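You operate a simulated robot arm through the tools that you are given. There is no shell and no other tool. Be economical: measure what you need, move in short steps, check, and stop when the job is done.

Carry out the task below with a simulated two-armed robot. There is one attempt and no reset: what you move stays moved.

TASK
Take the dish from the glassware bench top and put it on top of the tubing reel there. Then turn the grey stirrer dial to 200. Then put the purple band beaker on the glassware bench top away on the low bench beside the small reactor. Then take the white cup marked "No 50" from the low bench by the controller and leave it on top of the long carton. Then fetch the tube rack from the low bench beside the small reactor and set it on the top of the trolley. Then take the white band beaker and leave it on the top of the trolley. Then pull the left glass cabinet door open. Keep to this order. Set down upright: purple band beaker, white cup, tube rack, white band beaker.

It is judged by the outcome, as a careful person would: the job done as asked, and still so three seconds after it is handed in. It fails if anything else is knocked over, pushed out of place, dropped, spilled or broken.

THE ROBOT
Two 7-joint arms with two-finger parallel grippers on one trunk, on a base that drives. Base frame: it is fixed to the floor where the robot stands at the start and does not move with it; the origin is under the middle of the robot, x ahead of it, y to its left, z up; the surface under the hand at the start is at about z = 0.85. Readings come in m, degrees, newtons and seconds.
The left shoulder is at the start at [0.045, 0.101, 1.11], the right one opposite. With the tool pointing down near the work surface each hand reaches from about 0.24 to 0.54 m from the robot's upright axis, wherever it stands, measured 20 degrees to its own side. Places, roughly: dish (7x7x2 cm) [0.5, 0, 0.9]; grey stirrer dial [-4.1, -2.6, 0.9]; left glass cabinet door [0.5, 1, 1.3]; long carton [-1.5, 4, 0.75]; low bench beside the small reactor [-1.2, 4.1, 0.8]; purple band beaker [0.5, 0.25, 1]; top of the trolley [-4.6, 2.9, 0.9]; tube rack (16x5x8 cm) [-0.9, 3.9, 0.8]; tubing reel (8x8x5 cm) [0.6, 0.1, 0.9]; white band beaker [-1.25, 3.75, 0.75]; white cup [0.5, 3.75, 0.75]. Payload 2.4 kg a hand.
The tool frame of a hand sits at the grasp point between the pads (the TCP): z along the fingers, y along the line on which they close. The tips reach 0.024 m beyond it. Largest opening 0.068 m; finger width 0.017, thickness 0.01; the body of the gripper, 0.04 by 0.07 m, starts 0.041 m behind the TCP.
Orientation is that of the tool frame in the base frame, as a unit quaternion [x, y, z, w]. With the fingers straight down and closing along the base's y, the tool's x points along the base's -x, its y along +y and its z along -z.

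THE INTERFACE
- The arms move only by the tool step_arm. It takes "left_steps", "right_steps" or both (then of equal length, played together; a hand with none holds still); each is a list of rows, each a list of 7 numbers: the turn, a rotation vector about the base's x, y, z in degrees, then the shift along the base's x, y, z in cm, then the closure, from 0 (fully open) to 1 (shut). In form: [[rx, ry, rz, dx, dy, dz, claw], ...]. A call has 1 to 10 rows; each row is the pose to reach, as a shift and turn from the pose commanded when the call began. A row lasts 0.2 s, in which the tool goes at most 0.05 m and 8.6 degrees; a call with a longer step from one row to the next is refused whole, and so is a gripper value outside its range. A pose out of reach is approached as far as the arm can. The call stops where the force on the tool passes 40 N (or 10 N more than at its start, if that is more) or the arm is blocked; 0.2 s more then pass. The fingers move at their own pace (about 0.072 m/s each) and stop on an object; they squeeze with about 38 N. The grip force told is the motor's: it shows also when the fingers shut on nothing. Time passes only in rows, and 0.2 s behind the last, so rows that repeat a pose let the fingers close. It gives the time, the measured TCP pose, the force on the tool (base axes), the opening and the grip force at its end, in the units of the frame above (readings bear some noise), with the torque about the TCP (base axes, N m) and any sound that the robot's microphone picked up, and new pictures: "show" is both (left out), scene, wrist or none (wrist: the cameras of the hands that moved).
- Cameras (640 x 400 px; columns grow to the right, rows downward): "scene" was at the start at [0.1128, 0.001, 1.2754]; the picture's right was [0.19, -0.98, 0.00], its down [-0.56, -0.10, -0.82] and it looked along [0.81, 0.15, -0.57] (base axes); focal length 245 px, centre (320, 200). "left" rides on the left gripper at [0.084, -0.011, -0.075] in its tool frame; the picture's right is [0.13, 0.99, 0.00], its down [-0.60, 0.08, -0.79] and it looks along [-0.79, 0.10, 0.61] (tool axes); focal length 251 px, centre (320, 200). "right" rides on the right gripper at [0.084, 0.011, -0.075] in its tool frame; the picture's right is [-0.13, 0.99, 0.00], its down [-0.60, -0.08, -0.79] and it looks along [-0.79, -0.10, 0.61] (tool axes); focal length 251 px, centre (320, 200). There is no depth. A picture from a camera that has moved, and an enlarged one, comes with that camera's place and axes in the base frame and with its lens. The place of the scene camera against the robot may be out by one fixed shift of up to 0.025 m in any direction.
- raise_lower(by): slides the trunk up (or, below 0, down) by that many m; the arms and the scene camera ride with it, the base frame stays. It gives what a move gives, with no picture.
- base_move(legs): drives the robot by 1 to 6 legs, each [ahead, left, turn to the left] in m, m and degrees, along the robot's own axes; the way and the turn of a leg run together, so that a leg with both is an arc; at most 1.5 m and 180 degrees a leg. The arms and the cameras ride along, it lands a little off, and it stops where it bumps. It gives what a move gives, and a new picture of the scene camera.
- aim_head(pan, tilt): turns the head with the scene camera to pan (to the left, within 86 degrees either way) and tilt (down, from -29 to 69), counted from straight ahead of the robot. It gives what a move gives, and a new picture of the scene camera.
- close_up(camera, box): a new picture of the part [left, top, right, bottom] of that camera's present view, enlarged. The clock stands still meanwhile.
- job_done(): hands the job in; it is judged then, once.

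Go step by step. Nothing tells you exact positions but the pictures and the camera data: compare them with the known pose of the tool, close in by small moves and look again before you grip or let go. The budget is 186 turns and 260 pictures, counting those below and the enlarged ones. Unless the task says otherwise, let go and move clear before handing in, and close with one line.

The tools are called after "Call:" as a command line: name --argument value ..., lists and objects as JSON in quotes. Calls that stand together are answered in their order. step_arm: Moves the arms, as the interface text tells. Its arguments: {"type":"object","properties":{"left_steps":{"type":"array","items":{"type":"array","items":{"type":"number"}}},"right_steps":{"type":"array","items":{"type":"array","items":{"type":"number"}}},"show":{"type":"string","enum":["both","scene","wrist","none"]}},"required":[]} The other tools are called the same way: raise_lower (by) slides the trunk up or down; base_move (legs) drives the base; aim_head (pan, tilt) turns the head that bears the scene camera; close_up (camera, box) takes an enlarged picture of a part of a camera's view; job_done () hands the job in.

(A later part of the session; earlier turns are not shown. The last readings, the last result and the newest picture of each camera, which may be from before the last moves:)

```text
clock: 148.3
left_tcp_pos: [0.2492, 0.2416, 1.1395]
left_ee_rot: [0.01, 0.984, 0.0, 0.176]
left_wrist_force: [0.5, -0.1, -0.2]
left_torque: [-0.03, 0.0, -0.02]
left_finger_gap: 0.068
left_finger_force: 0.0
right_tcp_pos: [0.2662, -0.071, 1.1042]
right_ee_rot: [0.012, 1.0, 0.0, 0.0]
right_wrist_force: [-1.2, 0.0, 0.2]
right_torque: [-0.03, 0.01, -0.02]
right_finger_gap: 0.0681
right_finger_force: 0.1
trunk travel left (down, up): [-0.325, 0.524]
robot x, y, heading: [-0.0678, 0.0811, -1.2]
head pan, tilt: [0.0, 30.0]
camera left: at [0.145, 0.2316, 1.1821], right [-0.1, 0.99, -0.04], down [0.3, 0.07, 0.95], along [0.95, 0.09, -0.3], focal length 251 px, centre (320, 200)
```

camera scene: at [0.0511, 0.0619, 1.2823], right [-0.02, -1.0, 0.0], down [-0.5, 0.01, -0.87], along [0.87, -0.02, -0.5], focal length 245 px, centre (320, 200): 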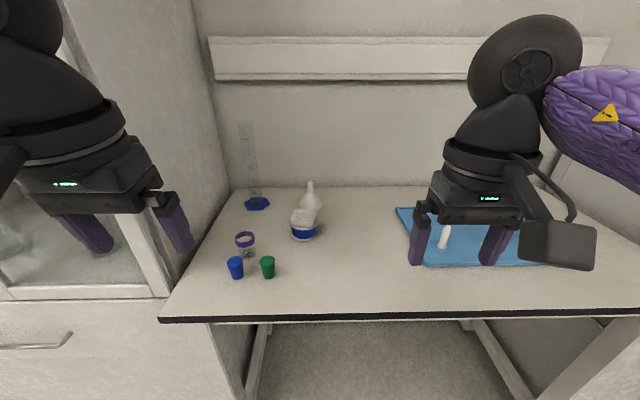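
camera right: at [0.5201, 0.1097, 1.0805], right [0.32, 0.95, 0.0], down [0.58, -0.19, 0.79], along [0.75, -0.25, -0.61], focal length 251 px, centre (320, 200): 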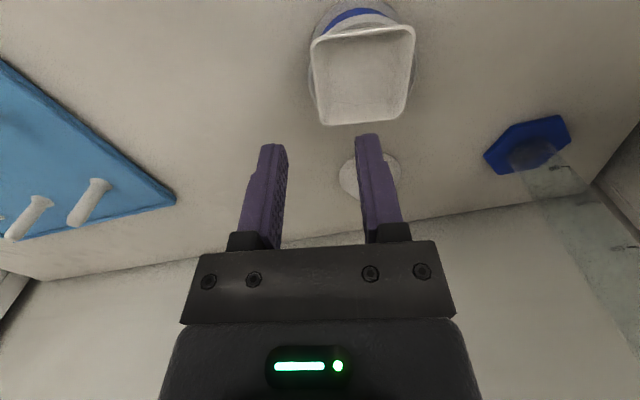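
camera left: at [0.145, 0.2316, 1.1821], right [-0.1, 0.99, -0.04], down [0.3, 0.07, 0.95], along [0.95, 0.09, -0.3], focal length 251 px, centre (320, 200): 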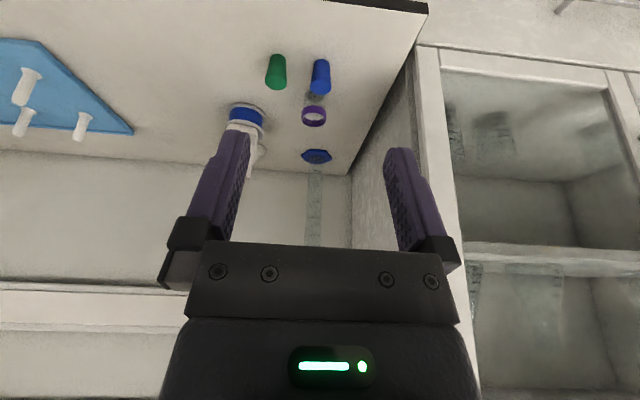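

I turned the left hand the wrong way for this heading, so I'll fix that and tuck it in. The beaker at about (0.53, 0.24) is close to the cabinet side, so I'll use the right hand with the robot turned 25° left to keep the left elbow away from the cabinet.

Call:
step_arm --left_steps '[[0, 7, 0, -1, 0, 0, 0], [0, 14, 0, -3, 0, 0, 0], [0, 20, 0, -5, 0, 0, 0]]' --show "none"

Call:
base_move --legs '[[0, 0, 26.3], [0.2, 0.038, 0]]'

```text
clock: 149.1
left_tcp_pos: [0.2012, 0.2426, 1.1389]
left_ee_rot: [0.009, 1.0, -0.002, 0.0]
left_wrist_force: [-0.1, 0.2, -0.1]
left_torque: [0.03, -0.04, 0.01]
left_finger_gap: 0.0682
left_finger_force: 0.0
right_tcp_pos: [0.2667, -0.0702, 1.1039]
right_ee_rot: [0.011, 1.0, 0.001, 0.0]
right_wrist_force: [-0.6, 0.0, -0.4]
right_torque: [-0.01, 0.03, -0.01]
right_finger_gap: 0.0679
right_finger_force: 0.1
trunk travel left (down, up): [-0.325, 0.524]
robot x, y, heading: [-0.0657, 0.0825, -1.3]
head pan, tilt: [0.0, 30.0]
```

```text
clock: 152.0
left_tcp_pos: [0.2692, 0.4638, 1.1392]
left_ee_rot: [-0.218, 0.976, -0.002, 0.001]
left_wrist_force: [0.5, 0.2, -0.3]
left_torque: [0.0, 0.02, 0.0]
left_finger_gap: 0.0678
left_finger_force: 0.0
right_tcp_pos: [0.4664, 0.2134, 1.1031]
right_ee_rot: [-0.216, 0.976, 0.0, 0.0]
right_wrist_force: [0.3, 0.0, 0.2]
right_torque: [0.0, 0.01, 0.03]
right_finger_gap: 0.068
right_finger_force: 0.1
trunk travel left (down, up): [-0.325, 0.524]
robot x, y, heading: [0.1035, 0.1999, 25.3]
head pan, tilt: [0.0, 30.0]
camera scene: at [0.2053, 0.2425, 1.2823], right [0.42, -0.91, 0.0], down [-0.45, -0.21, -0.87], along [0.78, 0.37, -0.5], focal length 245 px, centre (320, 200)
```

scene: 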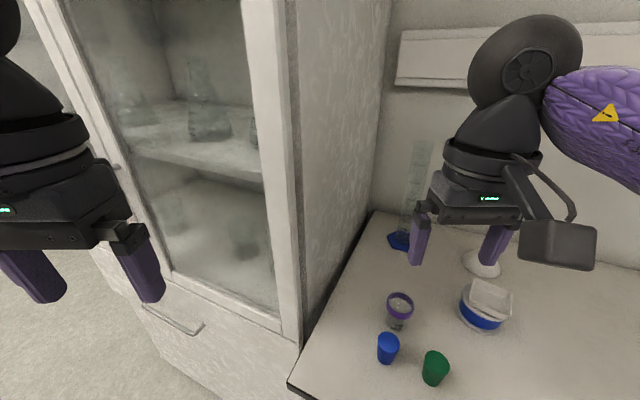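

The beaker is at about (0.528, 0.25), about 6.5 cm tall and 4.5 cm wide. I'll move the right hand above it and check through the wrist camera.

Call:
step_arm --right_steps '[[0, 0, 0, 2, 1.2, -3, 0], [0, 0, 0, 4, 2.4, -6, 0], [0, 0, 0, 6.1, 3.6, -9, 0], [0, 0, 0, 6.1, 3.6, -12, 0]]'

```text
clock: 153.0
left_tcp_pos: [0.2667, 0.4644, 1.139]
left_ee_rot: [-0.218, 0.976, -0.001, 0.001]
left_wrist_force: [1.0, 0.5, 0.0]
left_torque: [-0.05, -0.02, 0.0]
left_finger_gap: 0.0678
left_finger_force: 0.2
right_tcp_pos: [0.5284, 0.2504, 0.9856]
right_ee_rot: [-0.216, 0.976, 0.0, 0.001]
right_wrist_force: [-0.4, -0.1, -0.1]
right_torque: [-0.01, -0.01, 0.03]
right_finger_gap: 0.068
right_finger_force: 0.1
trunk travel left (down, up): [-0.325, 0.524]
robot x, y, heading: [0.1009, 0.2027, 25.0]
head pan, tilt: [0.0, 30.0]
camera scene: at [0.2051, 0.2423, 1.2823], right [0.42, -0.91, 0.0], down [-0.45, -0.21, -0.87], along [0.78, 0.37, -0.5], focal length 245 px, centre (320, 200)
camera right: at [0.4462, 0.2233, 1.0616], right [-0.3, 0.95, 0.0], down [0.58, 0.18, 0.79], along [0.76, 0.24, -0.61], focal length 251 px, centre (320, 200)
```

scene: 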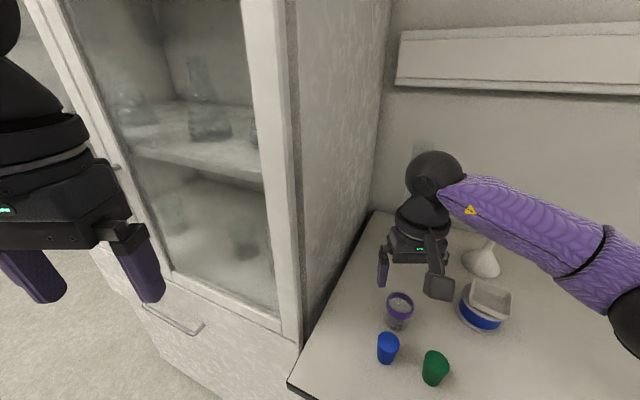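
right: 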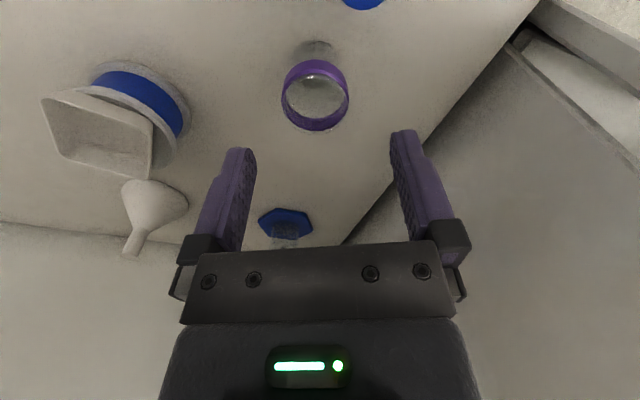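

The alignment is good. I'll lower to z of about 0.888 around the beaker.

Call:
step_arm --right_steps '[[0, 0, 0, 0.2, -0.3, -3, 0], [0, 0, 0, 0.2, -0.3, -6, 0], [0, 0, 0, 0.2, -0.3, -8.5, 0], [0, 0, 0, 0.2, -0.3, -9.8, 0]]'

```text
clock: 154.0
left_tcp_pos: [0.2666, 0.4631, 1.1391]
left_ee_rot: [-0.218, 0.976, -0.002, 0.001]
left_wrist_force: [-0.1, 0.2, -0.1]
left_torque: [0.0, 0.02, 0.0]
left_finger_gap: 0.0682
left_finger_force: 0.0
right_tcp_pos: [0.5307, 0.2454, 0.8868]
right_ee_rot: [-0.216, 0.976, 0.0, 0.0]
right_wrist_force: [-0.4, -0.4, 0.1]
right_torque: [-0.02, 0.01, 0.0]
right_finger_gap: 0.0679
right_finger_force: 0.0
trunk travel left (down, up): [-0.325, 0.524]
robot x, y, heading: [0.1015, 0.198, 25.1]
head pan, tilt: [0.0, 30.0]
camera scene: at [0.205, 0.2423, 1.2824], right [0.42, -0.91, 0.0], down [-0.45, -0.21, -0.87], along [0.78, 0.37, -0.5], focal length 245 px, centre (320, 200)
camera right: at [0.448, 0.2197, 0.9624], right [-0.3, 0.95, 0.0], down [0.58, 0.18, 0.79], along [0.76, 0.24, -0.61], focal length 251 px, centre (320, 200)
```

scene: 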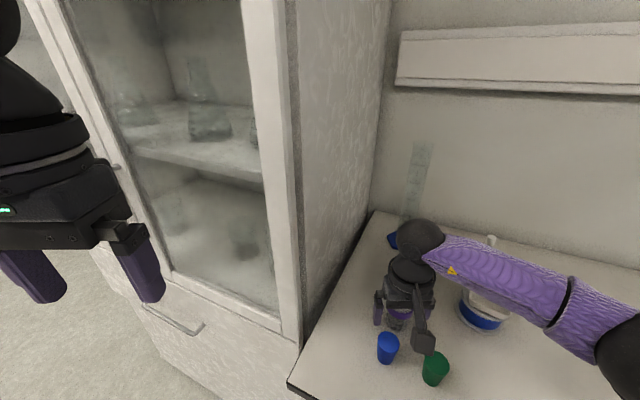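
right: 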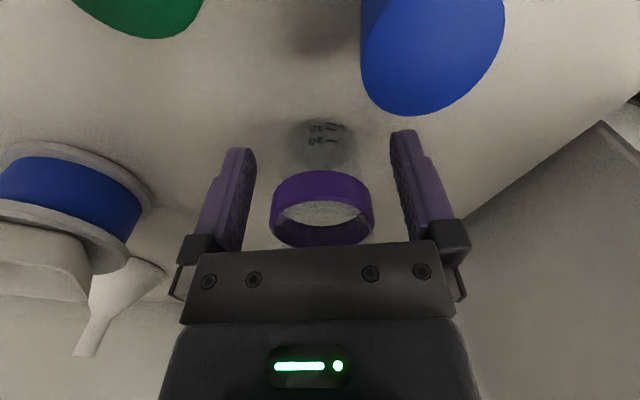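

The beaker is centred between the fingers. I'll close and lift.

Call:
step_arm --right_steps '[[0, 0, 0, 0, 0, 0, 0.4], [0, 0, 0, 0, 0, 0, 0.6], [0, 0, 0, 0, 0, 0, 0.6], [0, 0, 0, 0, 0, 1.5, 0.6], [0, 0, 0, 0, 0, 4, 0.6], [0, 0, 0, 0, 0, 7, 0.6], [0, 0, 0, 0, 0, 11, 0.6], [0, 0, 0, 0, 0, 15, 0.6]]'

```text
clock: 155.8
left_tcp_pos: [0.2672, 0.4646, 1.1393]
left_ee_rot: [-0.218, 0.976, -0.001, 0.002]
left_wrist_force: [-0.9, 0.3, 0.5]
left_torque: [0.0, -0.01, 0.0]
left_finger_gap: 0.0683
left_finger_force: 0.0
right_tcp_pos: [0.5286, 0.2457, 1.0372]
right_ee_rot: [-0.217, 0.976, 0.001, 0.001]
right_wrist_force: [0.0, -0.1, -1.6]
right_torque: [-0.01, -0.01, -0.01]
right_finger_gap: 0.0421
right_finger_force: 37.6
trunk travel left (down, up): [-0.325, 0.524]
robot x, y, heading: [0.103, 0.2011, 24.9]
head pan, tilt: [0.0, 30.0]
camera scene: at [0.2049, 0.2423, 1.2824], right [0.42, -0.91, 0.0], down [-0.45, -0.21, -0.87], along [0.78, 0.37, -0.5], focal length 245 px, centre (320, 200)
camera right: at [0.4464, 0.2194, 1.113], right [-0.3, 0.95, 0.0], down [0.58, 0.18, 0.79], along [0.76, 0.24, -0.61], focal length 251 px, centre (320, 200)
```

scene: 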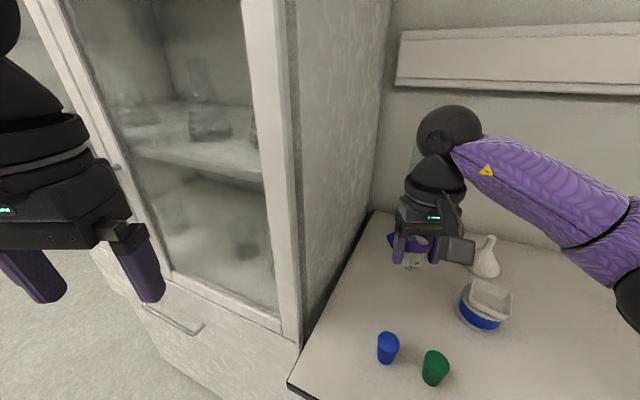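
right: 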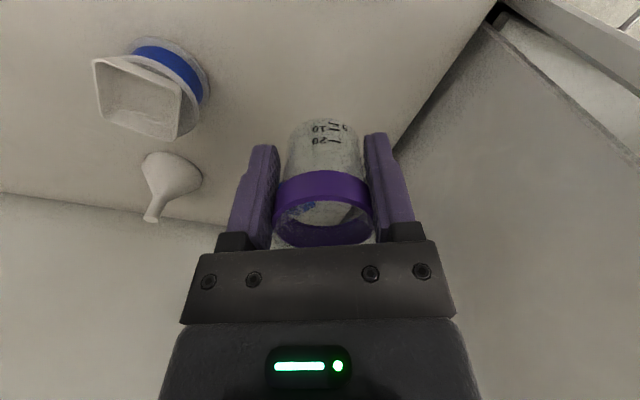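

The beaker is held upright. I'll back away, face +y and drive toward the low benches.

Call:
base_move --legs '[[-0.42, 0, 0], [0, 0, 65], [1.3, 0, 0]]'

```text
clock: 167.3
left_tcp_pos: [-0.4228, 1.5804, 1.1387]
left_ee_rot: [-0.699, 0.715, 0.0, 0.001]
left_wrist_force: [0.2, -0.4, -0.2]
left_torque: [-0.03, 0.0, -0.01]
left_finger_gap: 0.0681
left_finger_force: 0.1
right_tcp_pos: [-0.1096, 1.7171, 1.036]
right_ee_rot: [-0.698, 0.716, 0.0, -0.001]
right_wrist_force: [-1.1, 0.0, -0.6]
right_torque: [-0.01, -0.02, 0.01]
right_finger_gap: 0.0425
right_finger_force: 37.5
trunk travel left (down, up): [-0.325, 0.524]
robot x, y, heading: [-0.2621, 1.3146, 88.5]
head pan, tilt: [0.0, 30.0]
camera scene: at [-0.2761, 1.4341, 1.2823], right [1.0, -0.02, 0.0], down [-0.01, -0.5, -0.87], along [0.02, 0.87, -0.5], focal length 245 px, centre (320, 200)
```

scene: 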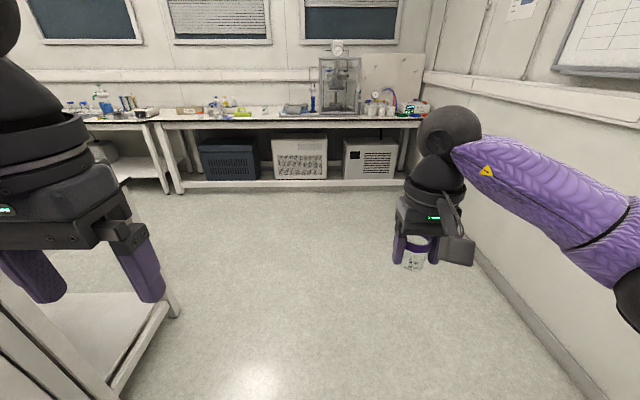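

The long bench is ahead along y of about 3.8. I'll enlarge the work area.

Call:
close_up --camera "scene" --box '[60, 70, 300, 200]'

Call:
close_up --camera "scene" --box '[270, 40, 450, 150]'

```text
2.67 times, centred on (180, 135) of scene
camera zoom: at [-0.2761, 1.4341, 1.2823], right [1.0, -0.02, 0.0], down [-0.01, -0.5, -0.87], along [0.02, 0.87, -0.5], focal length 653 px, centre (693, 373)
```

zoom: 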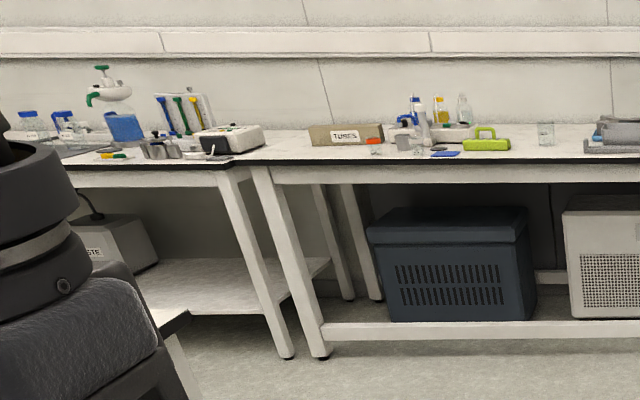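

```text
3.56 times, centred on (360, 95) of scene
camera zoom: at [-0.2761, 1.4341, 1.2823], right [1.0, -0.02, 0.0], down [-0.01, -0.5, -0.87], along [0.02, 0.87, -0.5], focal length 871 px, centre (178, 573)
```

zoom: 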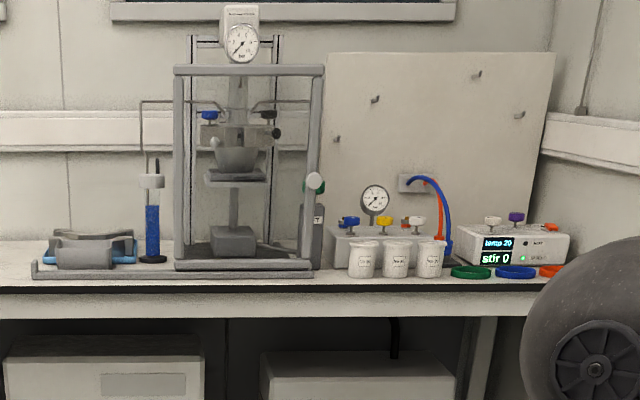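

I'll advance past the left shelf end and then strafe left to face the reactor-side bench.

Call:
base_move --legs '[[1.35, 0, 1.5], [0.15, 0.8, 0]]'

Call:
close_up --camera "scene" --box '[140, 80, 460, 280]'

```text
clock: 177.9
left_tcp_pos: [-1.2194, 3.0552, 1.1381]
left_ee_rot: [0.718, -0.696, 0.001, -0.002]
left_wrist_force: [-0.2, -0.3, 0.4]
left_torque: [0.0, 0.01, -0.01]
left_finger_gap: 0.0675
left_finger_force: 0.0
right_tcp_pos: [-0.915, 3.2075, 1.0369]
right_ee_rot: [0.717, -0.697, 0.001, 0.0]
right_wrist_force: [-0.2, 0.1, 0.3]
right_torque: [0.0, 0.02, 0.02]
right_finger_gap: 0.0424
right_finger_force: 38.3
trunk travel left (down, up): [-0.325, 0.524]
robot x, y, heading: [-1.0442, 2.7999, 91.5]
head pan, tilt: [0.0, 30.0]
camera scene: at [-1.0653, 2.9168, 1.2824], right [1.0, 0.03, 0.0], down [0.02, -0.5, -0.87], along [-0.03, 0.87, -0.5], focal length 245 px, centre (320, 200)
```

scene: 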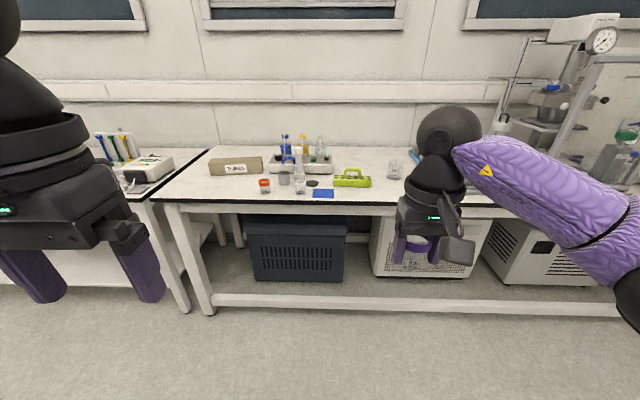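

```text
2.00 times, centred on (300, 180) of scene
camera zoom: at [-1.0653, 2.9168, 1.2824], right [1.0, 0.03, 0.0], down [0.02, -0.5, -0.87], along [-0.03, 0.87, -0.5], focal length 490 px, centre (360, 240)
```

zoom: 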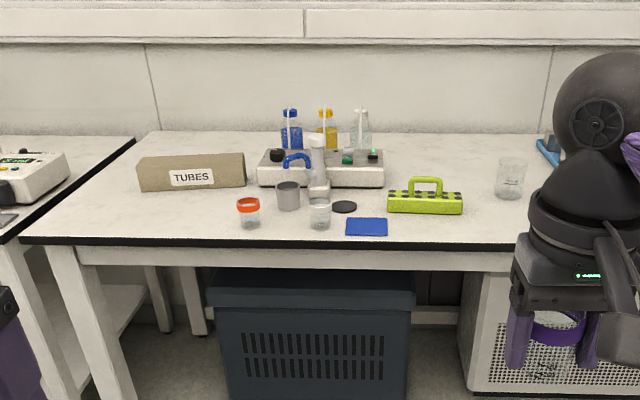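

I see the carton "TUBES", the red and white band beakers, and the green tube rack, with a free spot in front of the carton at about (-1.48, 3.87). I'll place the purple beaker there, moving in stages.

Call:
base_move --legs '[[0.3, 0.58, -1.5], [0.3, 0, 0]]'

Call:
aim_head --pan 0 --tilt 42

Call:
step_arm --right_steps '[[0, 0, 0, 0, 0, 0, 0.6]]' --show "wrist"

```text
clock: 183.2
left_tcp_pos: [-1.8054, 3.6402, 1.1387]
left_ee_rot: [0.709, -0.705, 0.001, -0.001]
left_wrist_force: [0.1, 0.0, 0.1]
left_torque: [0.01, -0.02, 0.0]
left_finger_gap: 0.0679
left_finger_force: 0.1
right_tcp_pos: [-1.4955, 3.7838, 1.0369]
right_ee_rot: [-0.707, 0.707, 0.001, -0.001]
right_wrist_force: [0.5, -0.7, -0.5]
right_torque: [-0.03, -0.02, 0.02]
right_finger_gap: 0.0425
right_finger_force: 38.4
trunk travel left (down, up): [-0.325, 0.524]
robot x, y, heading: [-1.6352, 3.3773, 90.3]
head pan, tilt: [0.0, 30.0]
camera scene: at [-1.654, 3.4975, 1.2823], right [1.0, 0.0, 0.0], down [0.0, -0.5, -0.87], along [0.0, 0.87, -0.5], focal length 245 px, centre (320, 200)
```

scene: 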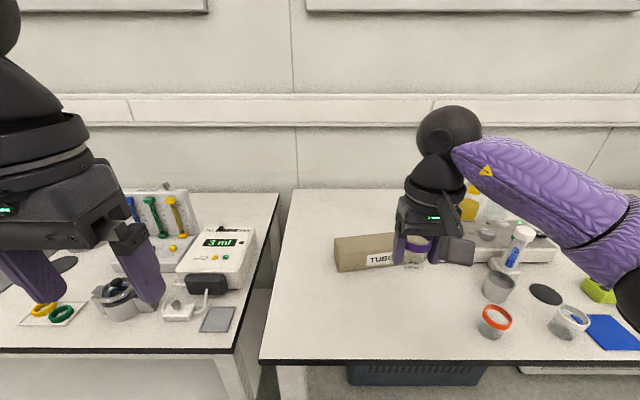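

```text
clock: 183.9
left_tcp_pos: [-1.8036, 3.6403, 1.1399]
left_ee_rot: [0.709, -0.705, 0.001, -0.001]
left_wrist_force: [0.1, 0.4, 0.5]
left_torque: [-0.05, 0.01, 0.01]
left_finger_gap: 0.0678
left_finger_force: 0.1
right_tcp_pos: [-1.4961, 3.7831, 1.036]
right_ee_rot: [0.708, -0.706, 0.001, 0.0]
right_wrist_force: [-0.6, 0.5, -0.2]
right_torque: [0.03, -0.02, 0.01]
right_finger_gap: 0.0425
right_finger_force: 38.2
trunk travel left (down, up): [-0.325, 0.524]
robot x, y, heading: [-1.6361, 3.3804, 90.1]
head pan, tilt: [0.0, 42.0]
camera scene: at [-1.654, 3.4903, 1.2641], right [1.0, 0.0, 0.0], down [0.0, -0.67, -0.74], along [0.0, 0.74, -0.67], focal length 245 px, centre (320, 200)
```

scene: 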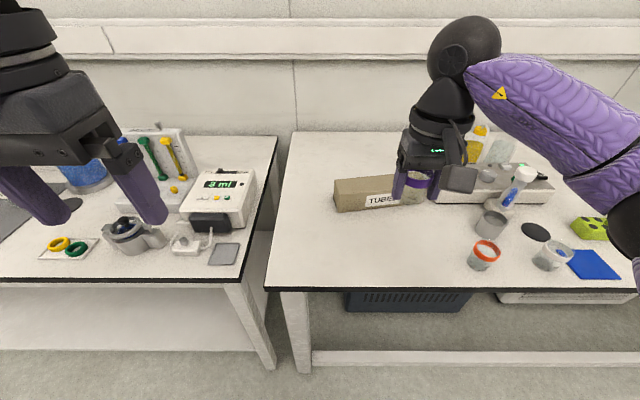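

```text
clock: 184.3
left_tcp_pos: [-1.805, 3.6406, 1.1393]
left_ee_rot: [0.71, -0.705, 0.0, -0.002]
left_wrist_force: [0.1, 0.2, 0.2]
left_torque: [0.0, -0.01, -0.01]
left_finger_gap: 0.0679
left_finger_force: 0.0
right_tcp_pos: [-1.4969, 3.7841, 1.0372]
right_ee_rot: [0.707, -0.707, 0.0, 0.0]
right_wrist_force: [0.0, 0.5, 0.6]
right_torque: [-0.02, 0.0, 0.0]
right_finger_gap: 0.0421
right_finger_force: 37.9
trunk travel left (down, up): [-0.325, 0.524]
robot x, y, heading: [-1.6341, 3.3796, 90.1]
head pan, tilt: [0.0, 42.0]
camera right: at [-1.5077, 3.7, 1.1124], right [-0.99, 0.13, 0.0], down [0.08, 0.6, 0.79], along [0.1, 0.79, -0.61], focal length 251 px, centre (320, 200)
```

right: 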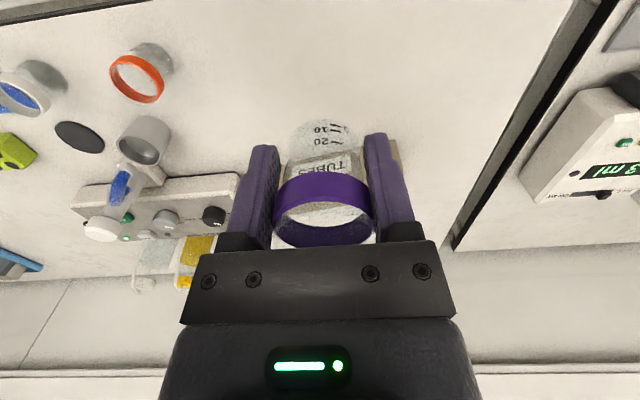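

Triangulation gives the bench top at z of about 0.81 with its front edge at y 3.745. I'll put the beaker down at (-1.50, 3.845), lowering in stages.

Call:
step_arm --right_steps '[[0, 0, 0, 0, 2, -3, 0.6], [0, 0, 0, 0, 4, -6, 0.6], [0, 0, 0, 0, 6, -9, 0.6], [0, 0, 0, 0, 6, -12, 0.6], [0, 0, 0, 0, 6, -15, 0.6], [0, 0, 0, 0, 6, -16.5, 0.6]]'

```text
clock: 185.8
left_tcp_pos: [-1.8044, 3.6408, 1.1402]
left_ee_rot: [0.709, -0.705, 0.001, -0.002]
left_wrist_force: [0.2, -0.4, -0.5]
left_torque: [-0.02, -0.03, 0.03]
left_finger_gap: 0.0679
left_finger_force: 0.0
right_tcp_pos: [-1.4962, 3.8455, 0.8703]
right_ee_rot: [0.708, -0.707, 0.0, -0.001]
right_wrist_force: [-0.7, -0.4, -0.7]
right_torque: [-0.01, 0.01, 0.0]
right_finger_gap: 0.0424
right_finger_force: 37.8
trunk travel left (down, up): [-0.325, 0.524]
robot x, y, heading: [-1.6327, 3.3783, 90.4]
head pan, tilt: [0.0, 42.0]
camera scene: at [-1.6541, 3.4904, 1.2641], right [1.0, 0.0, 0.0], down [0.0, -0.67, -0.74], along [0.0, 0.74, -0.67], focal length 245 px, centre (320, 200)
camera right: at [-1.5083, 3.761, 0.9466], right [-0.99, 0.13, 0.0], down [0.08, 0.6, 0.79], along [0.1, 0.79, -0.61], focal length 251 px, centre (320, 200)
```

scene: 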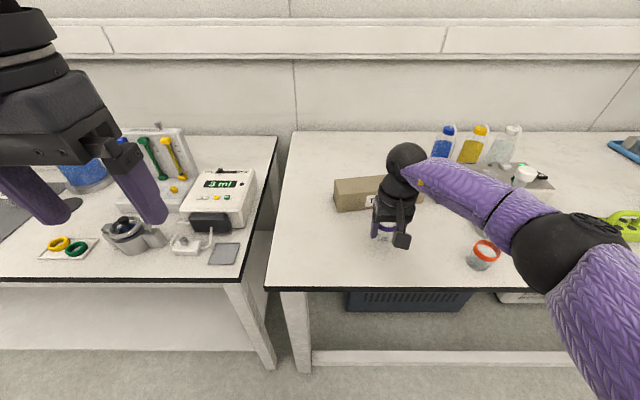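
right: 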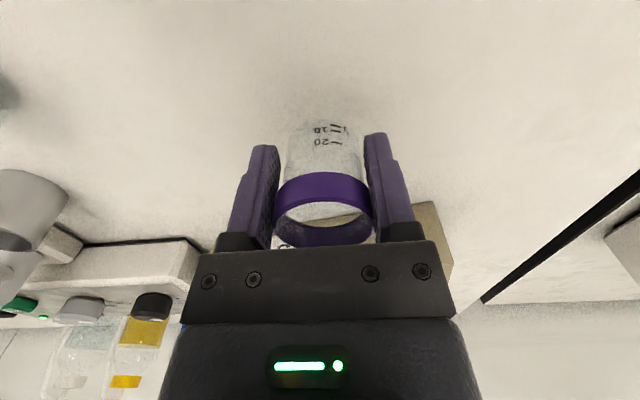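

I'll lower in small steps to find contact.

Call:
step_arm --right_steps '[[0, 0, 0, 0, 0, -0.8, 0.6], [0, 0, 0, 0, 0, -1.4, 0.6], [0, 0, 0, 0, 0, -1.9, 0.6], [0, 0, 0, 0, 0, -2.2, 0.6]]' --show "none"

```text
clock: 186.8
left_tcp_pos: [-1.8042, 3.6403, 1.1398]
left_ee_rot: [0.709, -0.705, 0.001, -0.002]
left_wrist_force: [0.3, 0.2, 0.8]
left_torque: [0.01, -0.02, 0.02]
left_finger_gap: 0.068
left_finger_force: 0.1
right_tcp_pos: [-1.4961, 3.8447, 0.8495]
right_ee_rot: [0.708, -0.707, 0.0, 0.0]
right_wrist_force: [0.6, -0.2, -1.0]
right_torque: [0.01, -0.03, -0.01]
right_finger_gap: 0.0424
right_finger_force: 38.4
trunk travel left (down, up): [-0.325, 0.524]
robot x, y, heading: [-1.6369, 3.3789, 90.3]
head pan, tilt: [0.0, 42.0]
```

Call:
step_arm --right_steps '[[0, 0, 0, 0, 0, -0.3, 0.6], [0, 0, 0, 0, 0, -0.6, 0.6], [0, 0, 0, 0, 0, -0.9, 0.6]]' --show "wrist"

```text
clock: 187.6
left_tcp_pos: [-1.8048, 3.6393, 1.1397]
left_ee_rot: [0.709, -0.705, 0.0, -0.002]
left_wrist_force: [0.1, 0.1, 1.0]
left_torque: [0.05, 0.03, 0.02]
left_finger_gap: 0.0679
left_finger_force: 0.1
right_tcp_pos: [-1.4961, 3.8441, 0.8404]
right_ee_rot: [0.708, -0.706, 0.0, 0.0]
right_wrist_force: [-0.5, -0.1, -0.8]
right_torque: [-0.02, 0.01, 0.0]
right_finger_gap: 0.0422
right_finger_force: 38.5
trunk travel left (down, up): [-0.325, 0.524]
robot x, y, heading: [-1.6369, 3.3784, 90.5]
head pan, tilt: [0.0, 42.0]
camera right: at [-1.5073, 3.7596, 0.9162], right [-0.99, 0.13, 0.0], down [0.08, 0.6, 0.79], along [0.1, 0.79, -0.61], focal length 251 px, centre (320, 200)
```

right: 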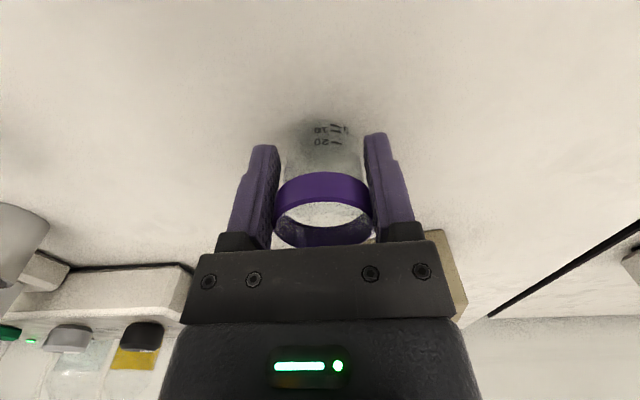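

There's still no contact, so I'll continue in 3 mm steps.

Call:
step_arm --right_steps '[[0, 0, 0, 0, 0, -0.3, 0.6], [0, 0, 0, 0, 0, -0.6, 0.6], [0, 0, 0, 0, 0, -0.9, 0.6], [0, 0, 0, 0, 0, -1.2, 0.6], [0, 0, 0, 0, 0, -1.5, 0.6]]' --show "wrist"

```text
clock: 188.8
left_tcp_pos: [-1.8049, 3.6381, 1.1394]
left_ee_rot: [0.709, -0.705, 0.0, -0.002]
left_wrist_force: [0.6, 0.3, -1.1]
left_torque: [0.01, -0.01, -0.02]
left_finger_gap: 0.068
left_finger_force: 0.0
right_tcp_pos: [-1.4961, 3.8435, 0.8268]
right_ee_rot: [0.708, -0.706, 0.0, -0.001]
right_wrist_force: [1.1, -0.6, 26.7]
right_torque: [0.2, 0.03, 0.04]
right_finger_gap: 0.0424
right_finger_force: 37.8
trunk travel left (down, up): [-0.325, 0.524]
robot x, y, heading: [-1.64, 3.3808, 90.0]
head pan, tilt: [0.0, 42.0]
camera right: at [-1.5078, 3.7588, 0.9019], right [-0.99, 0.13, 0.0], down [0.08, 0.6, 0.79], along [0.1, 0.79, -0.61], focal length 251 px, centre (320, 200)
```

right: 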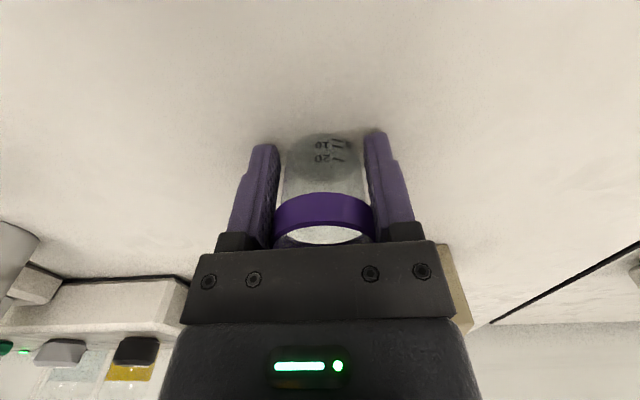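

It has made contact (table at z of about 0.79). I'll ease up slightly, open and rise.

Call:
step_arm --right_steps '[[0, 0, 0, 0, 0, 0.3, 0.6], [0, 0, 0, 0, 0, 0.3, 0.3], [0, 0, 0, 0, 0, 0.3, 0.1], [0, 0, 0, 0, 0, 0.3, 0], [0, 0, 0, 0, 0, 3, 0], [0, 0, 0, 0, 0, 7, 0], [0, 0, 0, 0, 0, 11, 0], [0, 0, 0, 0, 0, 15, 0], [0, 0, 0, 0, 0, 18, 0]]'

```text
clock: 190.8
left_tcp_pos: [-1.805, 3.64, 1.1384]
left_ee_rot: [0.709, -0.705, 0.001, -0.002]
left_wrist_force: [0.0, -0.5, 0.4]
left_torque: [0.02, 0.04, -0.01]
left_finger_gap: 0.068
left_finger_force: 0.0
right_tcp_pos: [-1.4955, 3.8449, 1.0049]
right_ee_rot: [0.707, -0.707, 0.0, 0.0]
right_wrist_force: [0.5, -0.3, -0.8]
right_torque: [-0.03, -0.02, 0.0]
right_finger_gap: 0.0679
right_finger_force: 0.0
trunk travel left (down, up): [-0.325, 0.524]
robot x, y, heading: [-1.6381, 3.3823, 90.1]
head pan, tilt: [0.0, 42.0]
camera scene: at [-1.6541, 3.4902, 1.2641], right [1.0, 0.0, 0.0], down [0.0, -0.67, -0.74], along [0.0, 0.74, -0.67], focal length 245 px, centre (320, 200)
camera right: at [-1.5069, 3.7607, 1.0816], right [-0.99, 0.13, 0.0], down [0.08, 0.6, 0.79], along [0.1, 0.79, -0.61], focal length 251 px, centre (320, 200)
```

scene: 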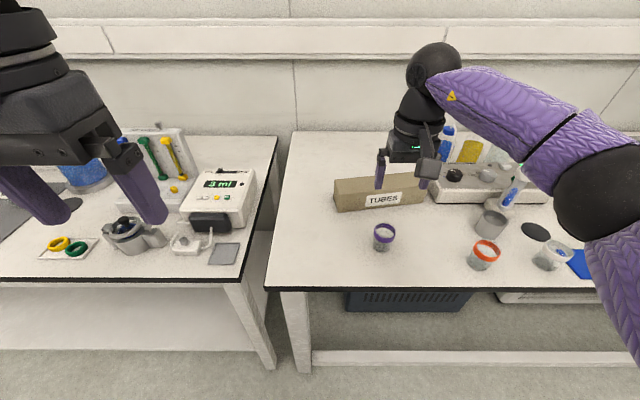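
right: 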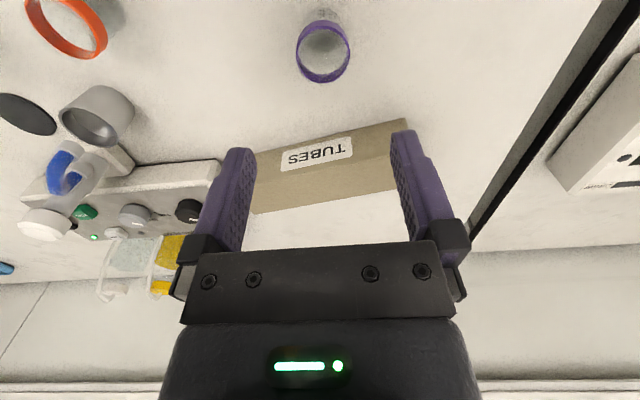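

The purple beaker stands upright in front of the carton. I'll retract and drive right to the controller bench to find the cup marked "No 50".

Call:
base_move --legs '[[-0.45, 0, 0], [0, -1.45, 0]]'

Call:
step_arm --right_steps '[[0, 0, 0, 0, -3, 2, 0], [0, 0, 0, 0, -6, 4, 0], [0, 0, 0, 0, -9, 6, 0]]' --show "none"

Call:
aim_head --pan -25 --tilt 25

```text
clock: 200.3
left_tcp_pos: [-0.3643, 3.2037, 1.1395]
left_ee_rot: [0.72, -0.694, 0.0, -0.002]
left_wrist_force: [0.1, -0.7, 0.1]
left_torque: [-0.02, -0.02, -0.04]
left_finger_gap: 0.0681
left_finger_force: 0.1
right_tcp_pos: [-0.0626, 3.4167, 1.0053]
right_ee_rot: [0.717, -0.697, 0.0, 0.001]
right_wrist_force: [0.8, -0.6, 0.1]
right_torque: [-0.03, 0.0, 0.01]
right_finger_gap: 0.0679
right_finger_force: 0.2
trunk travel left (down, up): [-0.325, 0.524]
robot x, y, heading: [-0.186, 2.9471, 91.7]
head pan, tilt: [0.0, 42.0]
camera scene: at [-0.2103, 3.0587, 1.2641], right [1.0, 0.03, 0.0], down [0.02, -0.67, -0.74], along [-0.02, 0.74, -0.67], focal length 245 px, centre (320, 200)
```

scene: 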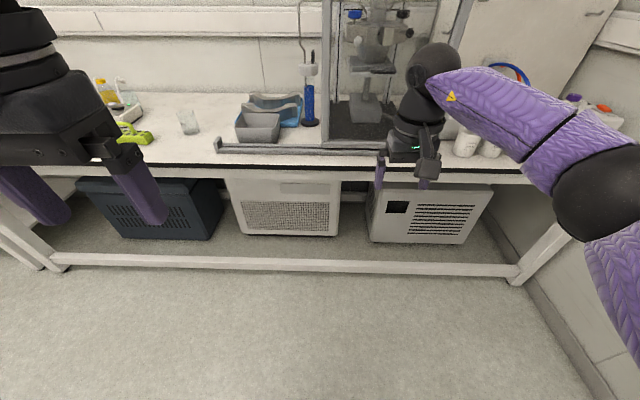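

```text
clock: 201.1
left_tcp_pos: [-0.3642, 3.2031, 1.1396]
left_ee_rot: [0.719, -0.695, 0.0, -0.002]
left_wrist_force: [-0.1, -0.4, 0.3]
left_torque: [0.01, -0.01, -0.03]
left_finger_gap: 0.068
left_finger_force: 0.1
right_tcp_pos: [-0.0621, 3.3263, 1.0643]
right_ee_rot: [0.717, -0.697, 0.0, 0.0]
right_wrist_force: [0.7, 0.1, 0.1]
right_torque: [0.01, 0.02, 0.01]
right_finger_gap: 0.0678
right_finger_force: 0.0
trunk travel left (down, up): [-0.325, 0.524]
robot x, y, heading: [-0.1908, 2.9443, 92.0]
head pan, tilt: [0.0, 42.0]
```

```text
clock: 202.0
left_tcp_pos: [-0.3636, 3.2042, 1.1387]
left_ee_rot: [0.719, -0.695, 0.001, -0.002]
left_wrist_force: [-0.3, 0.3, -0.5]
left_torque: [0.0, 0.01, 0.03]
left_finger_gap: 0.068
left_finger_force: 0.0
right_tcp_pos: [-0.0617, 3.3269, 1.0646]
right_ee_rot: [0.718, -0.696, 0.001, 0.001]
right_wrist_force: [0.4, 0.0, 0.5]
right_torque: [-0.01, 0.0, -0.02]
right_finger_gap: 0.0681
right_finger_force: 0.2
trunk travel left (down, up): [-0.325, 0.524]
robot x, y, heading: [-0.1888, 2.9476, 91.5]
head pan, tilt: [-25.0, 25.0]
camera scene: at [-0.1715, 3.0598, 1.2903], right [0.92, -0.39, 0.0], down [-0.17, -0.39, -0.91], along [0.36, 0.83, -0.42], focal length 245 px, centre (320, 200)
```

scene: 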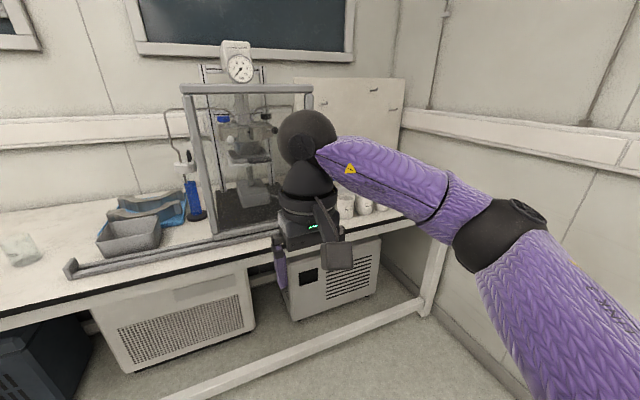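

The side wall is at x of about 1.0, so there is room. I'll shift right to x of about 0.25 to view the cups.

Call:
base_move --legs '[[0.15, -0.42, -1.7]]'

Call:
aim_head --pan 0 --tilt 30

Call:
step_arm --right_steps '[[0, 0, 0, 0, 0, 0, 0]]' --show "wrist"

```text
clock: 204.7
left_tcp_pos: [0.0643, 3.3657, 1.1383]
left_ee_rot: [-0.702, 0.712, -0.001, 0.001]
left_wrist_force: [0.0, -0.5, 0.4]
left_torque: [-0.01, -0.02, -0.03]
left_finger_gap: 0.0678
left_finger_force: 0.2
right_tcp_pos: [0.3725, 3.475, 1.0662]
right_ee_rot: [-0.701, 0.713, 0.001, -0.001]
right_wrist_force: [-0.1, 0.4, 0.1]
right_torque: [0.0, 0.04, 0.03]
right_finger_gap: 0.068
right_finger_force: 0.1
trunk travel left (down, up): [-0.325, 0.524]
robot x, y, heading: [0.2294, 3.0982, 89.2]
head pan, tilt: [-25.0, 25.0]
camera scene: at [0.2512, 3.213, 1.2903], right [0.9, -0.44, 0.0], down [-0.18, -0.38, -0.91], along [0.4, 0.82, -0.42], focal length 245 px, centre (320, 200)
```

scene: 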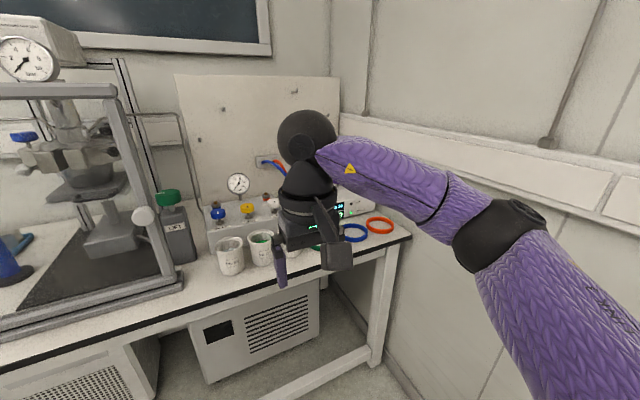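

```text
clock: 205.6
left_tcp_pos: [0.0643, 3.3662, 1.1395]
left_ee_rot: [-0.702, 0.712, 0.0, 0.002]
left_wrist_force: [0.4, -0.1, -0.3]
left_torque: [0.03, -0.02, -0.02]
left_finger_gap: 0.068
left_finger_force: 0.0
right_tcp_pos: [0.3729, 3.4747, 1.0654]
right_ee_rot: [-0.7, 0.714, 0.0, 0.0]
right_wrist_force: [-0.4, 0.2, 0.7]
right_torque: [0.0, -0.02, 0.03]
right_finger_gap: 0.0677
right_finger_force: 0.1
trunk travel left (down, up): [-0.325, 0.524]
robot x, y, heading: [0.2263, 3.0989, 89.2]
head pan, tilt: [0.0, 30.0]
camera scene: at [0.2122, 3.2204, 1.2824], right [1.0, -0.02, 0.0], down [-0.01, -0.5, -0.87], along [0.01, 0.87, -0.5], focal length 245 px, centre (320, 200)
```

scene: 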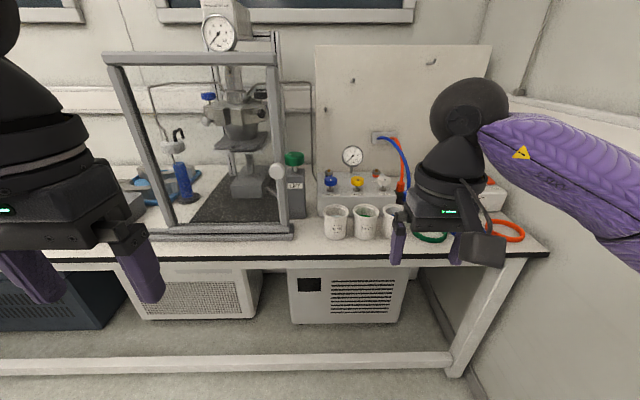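

```text
clock: 206.0
left_tcp_pos: [0.064, 3.3658, 1.1387]
left_ee_rot: [-0.703, 0.712, -0.001, 0.002]
left_wrist_force: [-0.4, 0.3, 0.3]
left_torque: [-0.01, -0.01, 0.01]
left_finger_gap: 0.068
left_finger_force: 0.1
right_tcp_pos: [0.3728, 3.4757, 1.0658]
right_ee_rot: [-0.701, 0.714, 0.0, 0.0]
right_wrist_force: [-0.3, -1.0, -0.4]
right_torque: [0.0, 0.0, 0.04]
right_finger_gap: 0.068
right_finger_force: 0.1
trunk travel left (down, up): [-0.325, 0.524]
robot x, y, heading: [0.2284, 3.0982, 89.0]
head pan, tilt: [0.0, 30.0]
camera right: at [0.3593, 3.3907, 1.1408], right [-0.99, 0.15, 0.0], down [0.09, 0.6, 0.79], along [0.12, 0.78, -0.61], focal length 251 px, centre (320, 200)
```

right: 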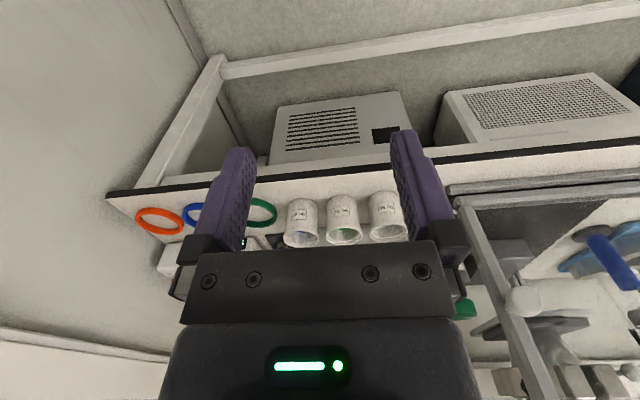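

Call:
close_up --camera "scene" --box '[310, 190, 414, 255]'

Call:
close_up --camera "right" --box '[270, 180, 430, 280]'

```text
6.15 times, centred on (362, 222) of scene
camera zoom: at [0.2121, 3.2204, 1.2824], right [1.0, -0.02, 0.0], down [-0.01, -0.5, -0.87], along [0.01, 0.87, -0.5], focal length 1508 px, centre (62, 62)
```

zoom: 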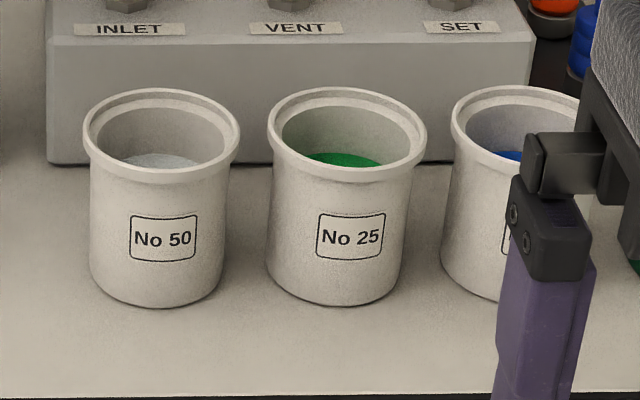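

```text
4.00 times, centred on (350, 230) of right
camera zoom: at [0.3593, 3.3907, 1.1408], right [-0.99, 0.15, 0.0], down [0.09, 0.6, 0.79], along [0.12, 0.78, -0.61], focal length 1006 px, centre (200, 80)
```

zoom: 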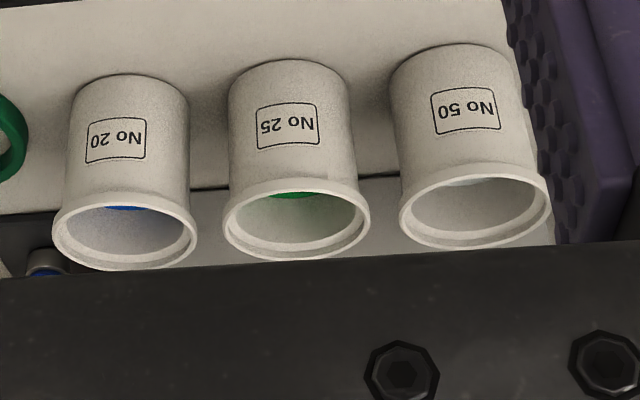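

The "No 50" cup is the leftmost, at about (0.286, 3.855), with its rim at z of about 0.88. The rim is about 7.6 cm wide, too wide to span, so I'll pinch its near-left wall with the hand yawed 45°. I'll tuck the left hand back and drive closer.

Call:
step_arm --left_steps '[[0, 0, 0, 0, -3, 0, 0], [0, 0, 0, -1, -5, 0, 0], [0, 0, 0, -1, -5, 0, 0]]' --right_steps '[[0, 0, 8, 0, 0, 0, 0], [0, 0, 16, 0, 0, 0, 0], [0, 0, 24, 0, 0, 0, 0]]' --show "none"

Call:
step_arm --right_steps '[[0, 0, 8, 0, 0, 0, 0], [0, 0, 16, 0, 0, 0, 0], [0, 0, 22, 0, 0, 0, 0]]' --show "none"

Call:
base_move --legs '[[0.27, 0.1, 1]]'

```text
clock: 206.8
left_tcp_pos: [0.0543, 3.315, 1.1395]
left_ee_rot: [-0.702, 0.712, 0.0, 0.002]
left_wrist_force: [-0.5, -0.2, 0.4]
left_torque: [0.04, 0.02, 0.01]
left_finger_gap: 0.0681
left_finger_force: 0.0
right_tcp_pos: [0.3714, 3.4757, 1.0648]
right_ee_rot: [0.834, -0.552, 0.001, 0.001]
right_wrist_force: [0.7, -0.3, 0.8]
right_torque: [-0.02, -0.01, -0.01]
right_finger_gap: 0.0681
right_finger_force: 0.0
trunk travel left (down, up): [-0.325, 0.524]
robot x, y, heading: [0.2289, 3.0989, 89.1]
head pan, tilt: [0.0, 30.0]
```

```text
clock: 207.6
left_tcp_pos: [0.055, 3.3163, 1.1389]
left_ee_rot: [-0.702, 0.712, -0.001, 0.002]
left_wrist_force: [0.0, 0.2, -0.1]
left_torque: [0.02, 0.01, -0.01]
left_finger_gap: 0.0678
left_finger_force: 0.0
right_tcp_pos: [0.3731, 3.4764, 1.065]
right_ee_rot: [0.924, -0.383, 0.0, 0.001]
right_wrist_force: [0.1, -0.1, 0.9]
right_torque: [0.02, 0.0, 0.01]
right_finger_gap: 0.068
right_finger_force: 0.1
trunk travel left (down, up): [-0.325, 0.524]
robot x, y, heading: [0.2265, 3.1034, 89.0]
head pan, tilt: [0.0, 30.0]
```

```text
clock: 209.6
left_tcp_pos: [-0.0487, 3.5853, 1.1389]
left_ee_rot: [0.709, -0.705, 0.001, -0.002]
left_wrist_force: [-0.1, 0.6, -0.9]
left_torque: [0.0, -0.05, 0.02]
left_finger_gap: 0.0682
left_finger_force: 0.0
right_tcp_pos: [0.2653, 3.7496, 1.0648]
right_ee_rot: [0.928, -0.373, 0.0, 0.001]
right_wrist_force: [-0.4, 0.2, -0.2]
right_torque: [0.01, -0.01, -0.03]
right_finger_gap: 0.0681
right_finger_force: 0.1
trunk travel left (down, up): [-0.325, 0.524]
robot x, y, heading: [0.1303, 3.3768, 90.3]
head pan, tilt: [0.0, 30.0]
camera scene: at [0.1098, 3.4929, 1.2823], right [1.0, 0.01, 0.0], down [0.0, -0.5, -0.87], along [0.0, 0.87, -0.5], focal length 245 px, centre (320, 200)
```

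scene: 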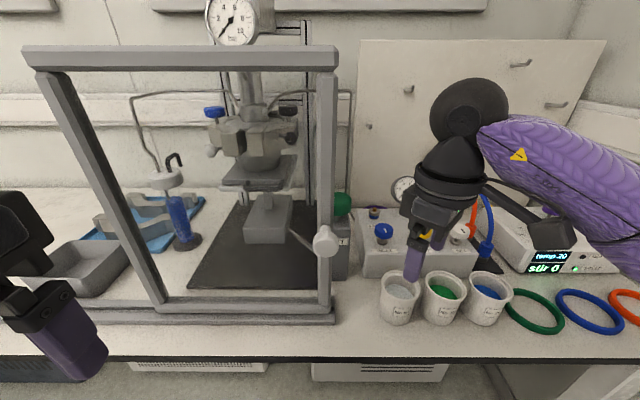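

I'll move the right hand over the near-left wall of the cup and check through the wrist camera.

Call:
step_arm --right_steps '[[0, 0, 0, 0, 3, -3, 0.3], [0, 0, 0, 0, 6, -6, 0.5], [0, 0, 0, 0, 8, -9, 0.5], [0, 0, 0, 0, 8, -10.5, 0.5]]'

```text
clock: 210.6
left_tcp_pos: [-0.048, 3.5851, 1.1392]
left_ee_rot: [0.71, -0.704, 0.0, -0.001]
left_wrist_force: [0.1, -0.6, 0.1]
left_torque: [0.0, 0.02, -0.02]
left_finger_gap: 0.0682
left_finger_force: 0.1
right_tcp_pos: [0.2724, 3.7724, 0.993]
right_ee_rot: [0.923, -0.385, 0.002, -0.008]
right_wrist_force: [-0.6, 0.1, -0.2]
right_torque: [-0.02, 0.02, -0.02]
right_finger_gap: 0.034
right_finger_force: 0.1
right hand out of reach, approached as far as the arm can: row 1, 2, 3, 4
trunk travel left (down, up): [-0.325, 0.524]
robot x, y, heading: [0.1242, 3.3743, 90.6]
head pan, tilt: [0.0, 30.0]
camera scene: at [0.1108, 3.4932, 1.2822], right [1.0, 0.01, 0.0], down [0.0, -0.5, -0.87], along [0.0, 0.87, -0.5], focal length 245 px, centre (320, 200)
camera right: at [0.3229, 3.7045, 1.0679], right [-0.79, -0.61, -0.01], down [-0.38, 0.47, 0.8], along [-0.48, 0.64, -0.61], focal length 251 px, centre (320, 200)
```

scene: 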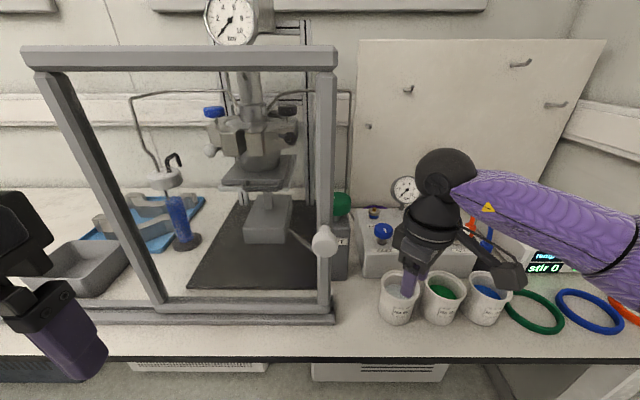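
right: 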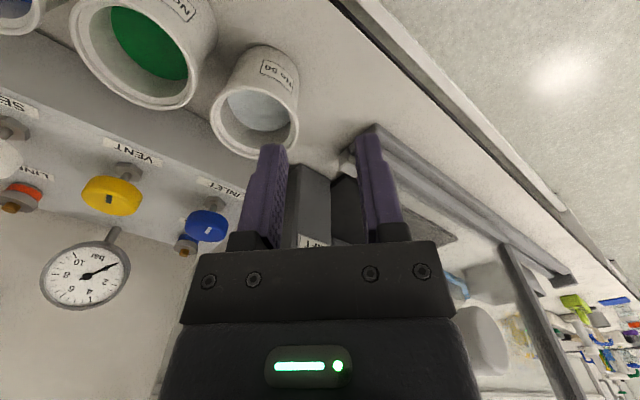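

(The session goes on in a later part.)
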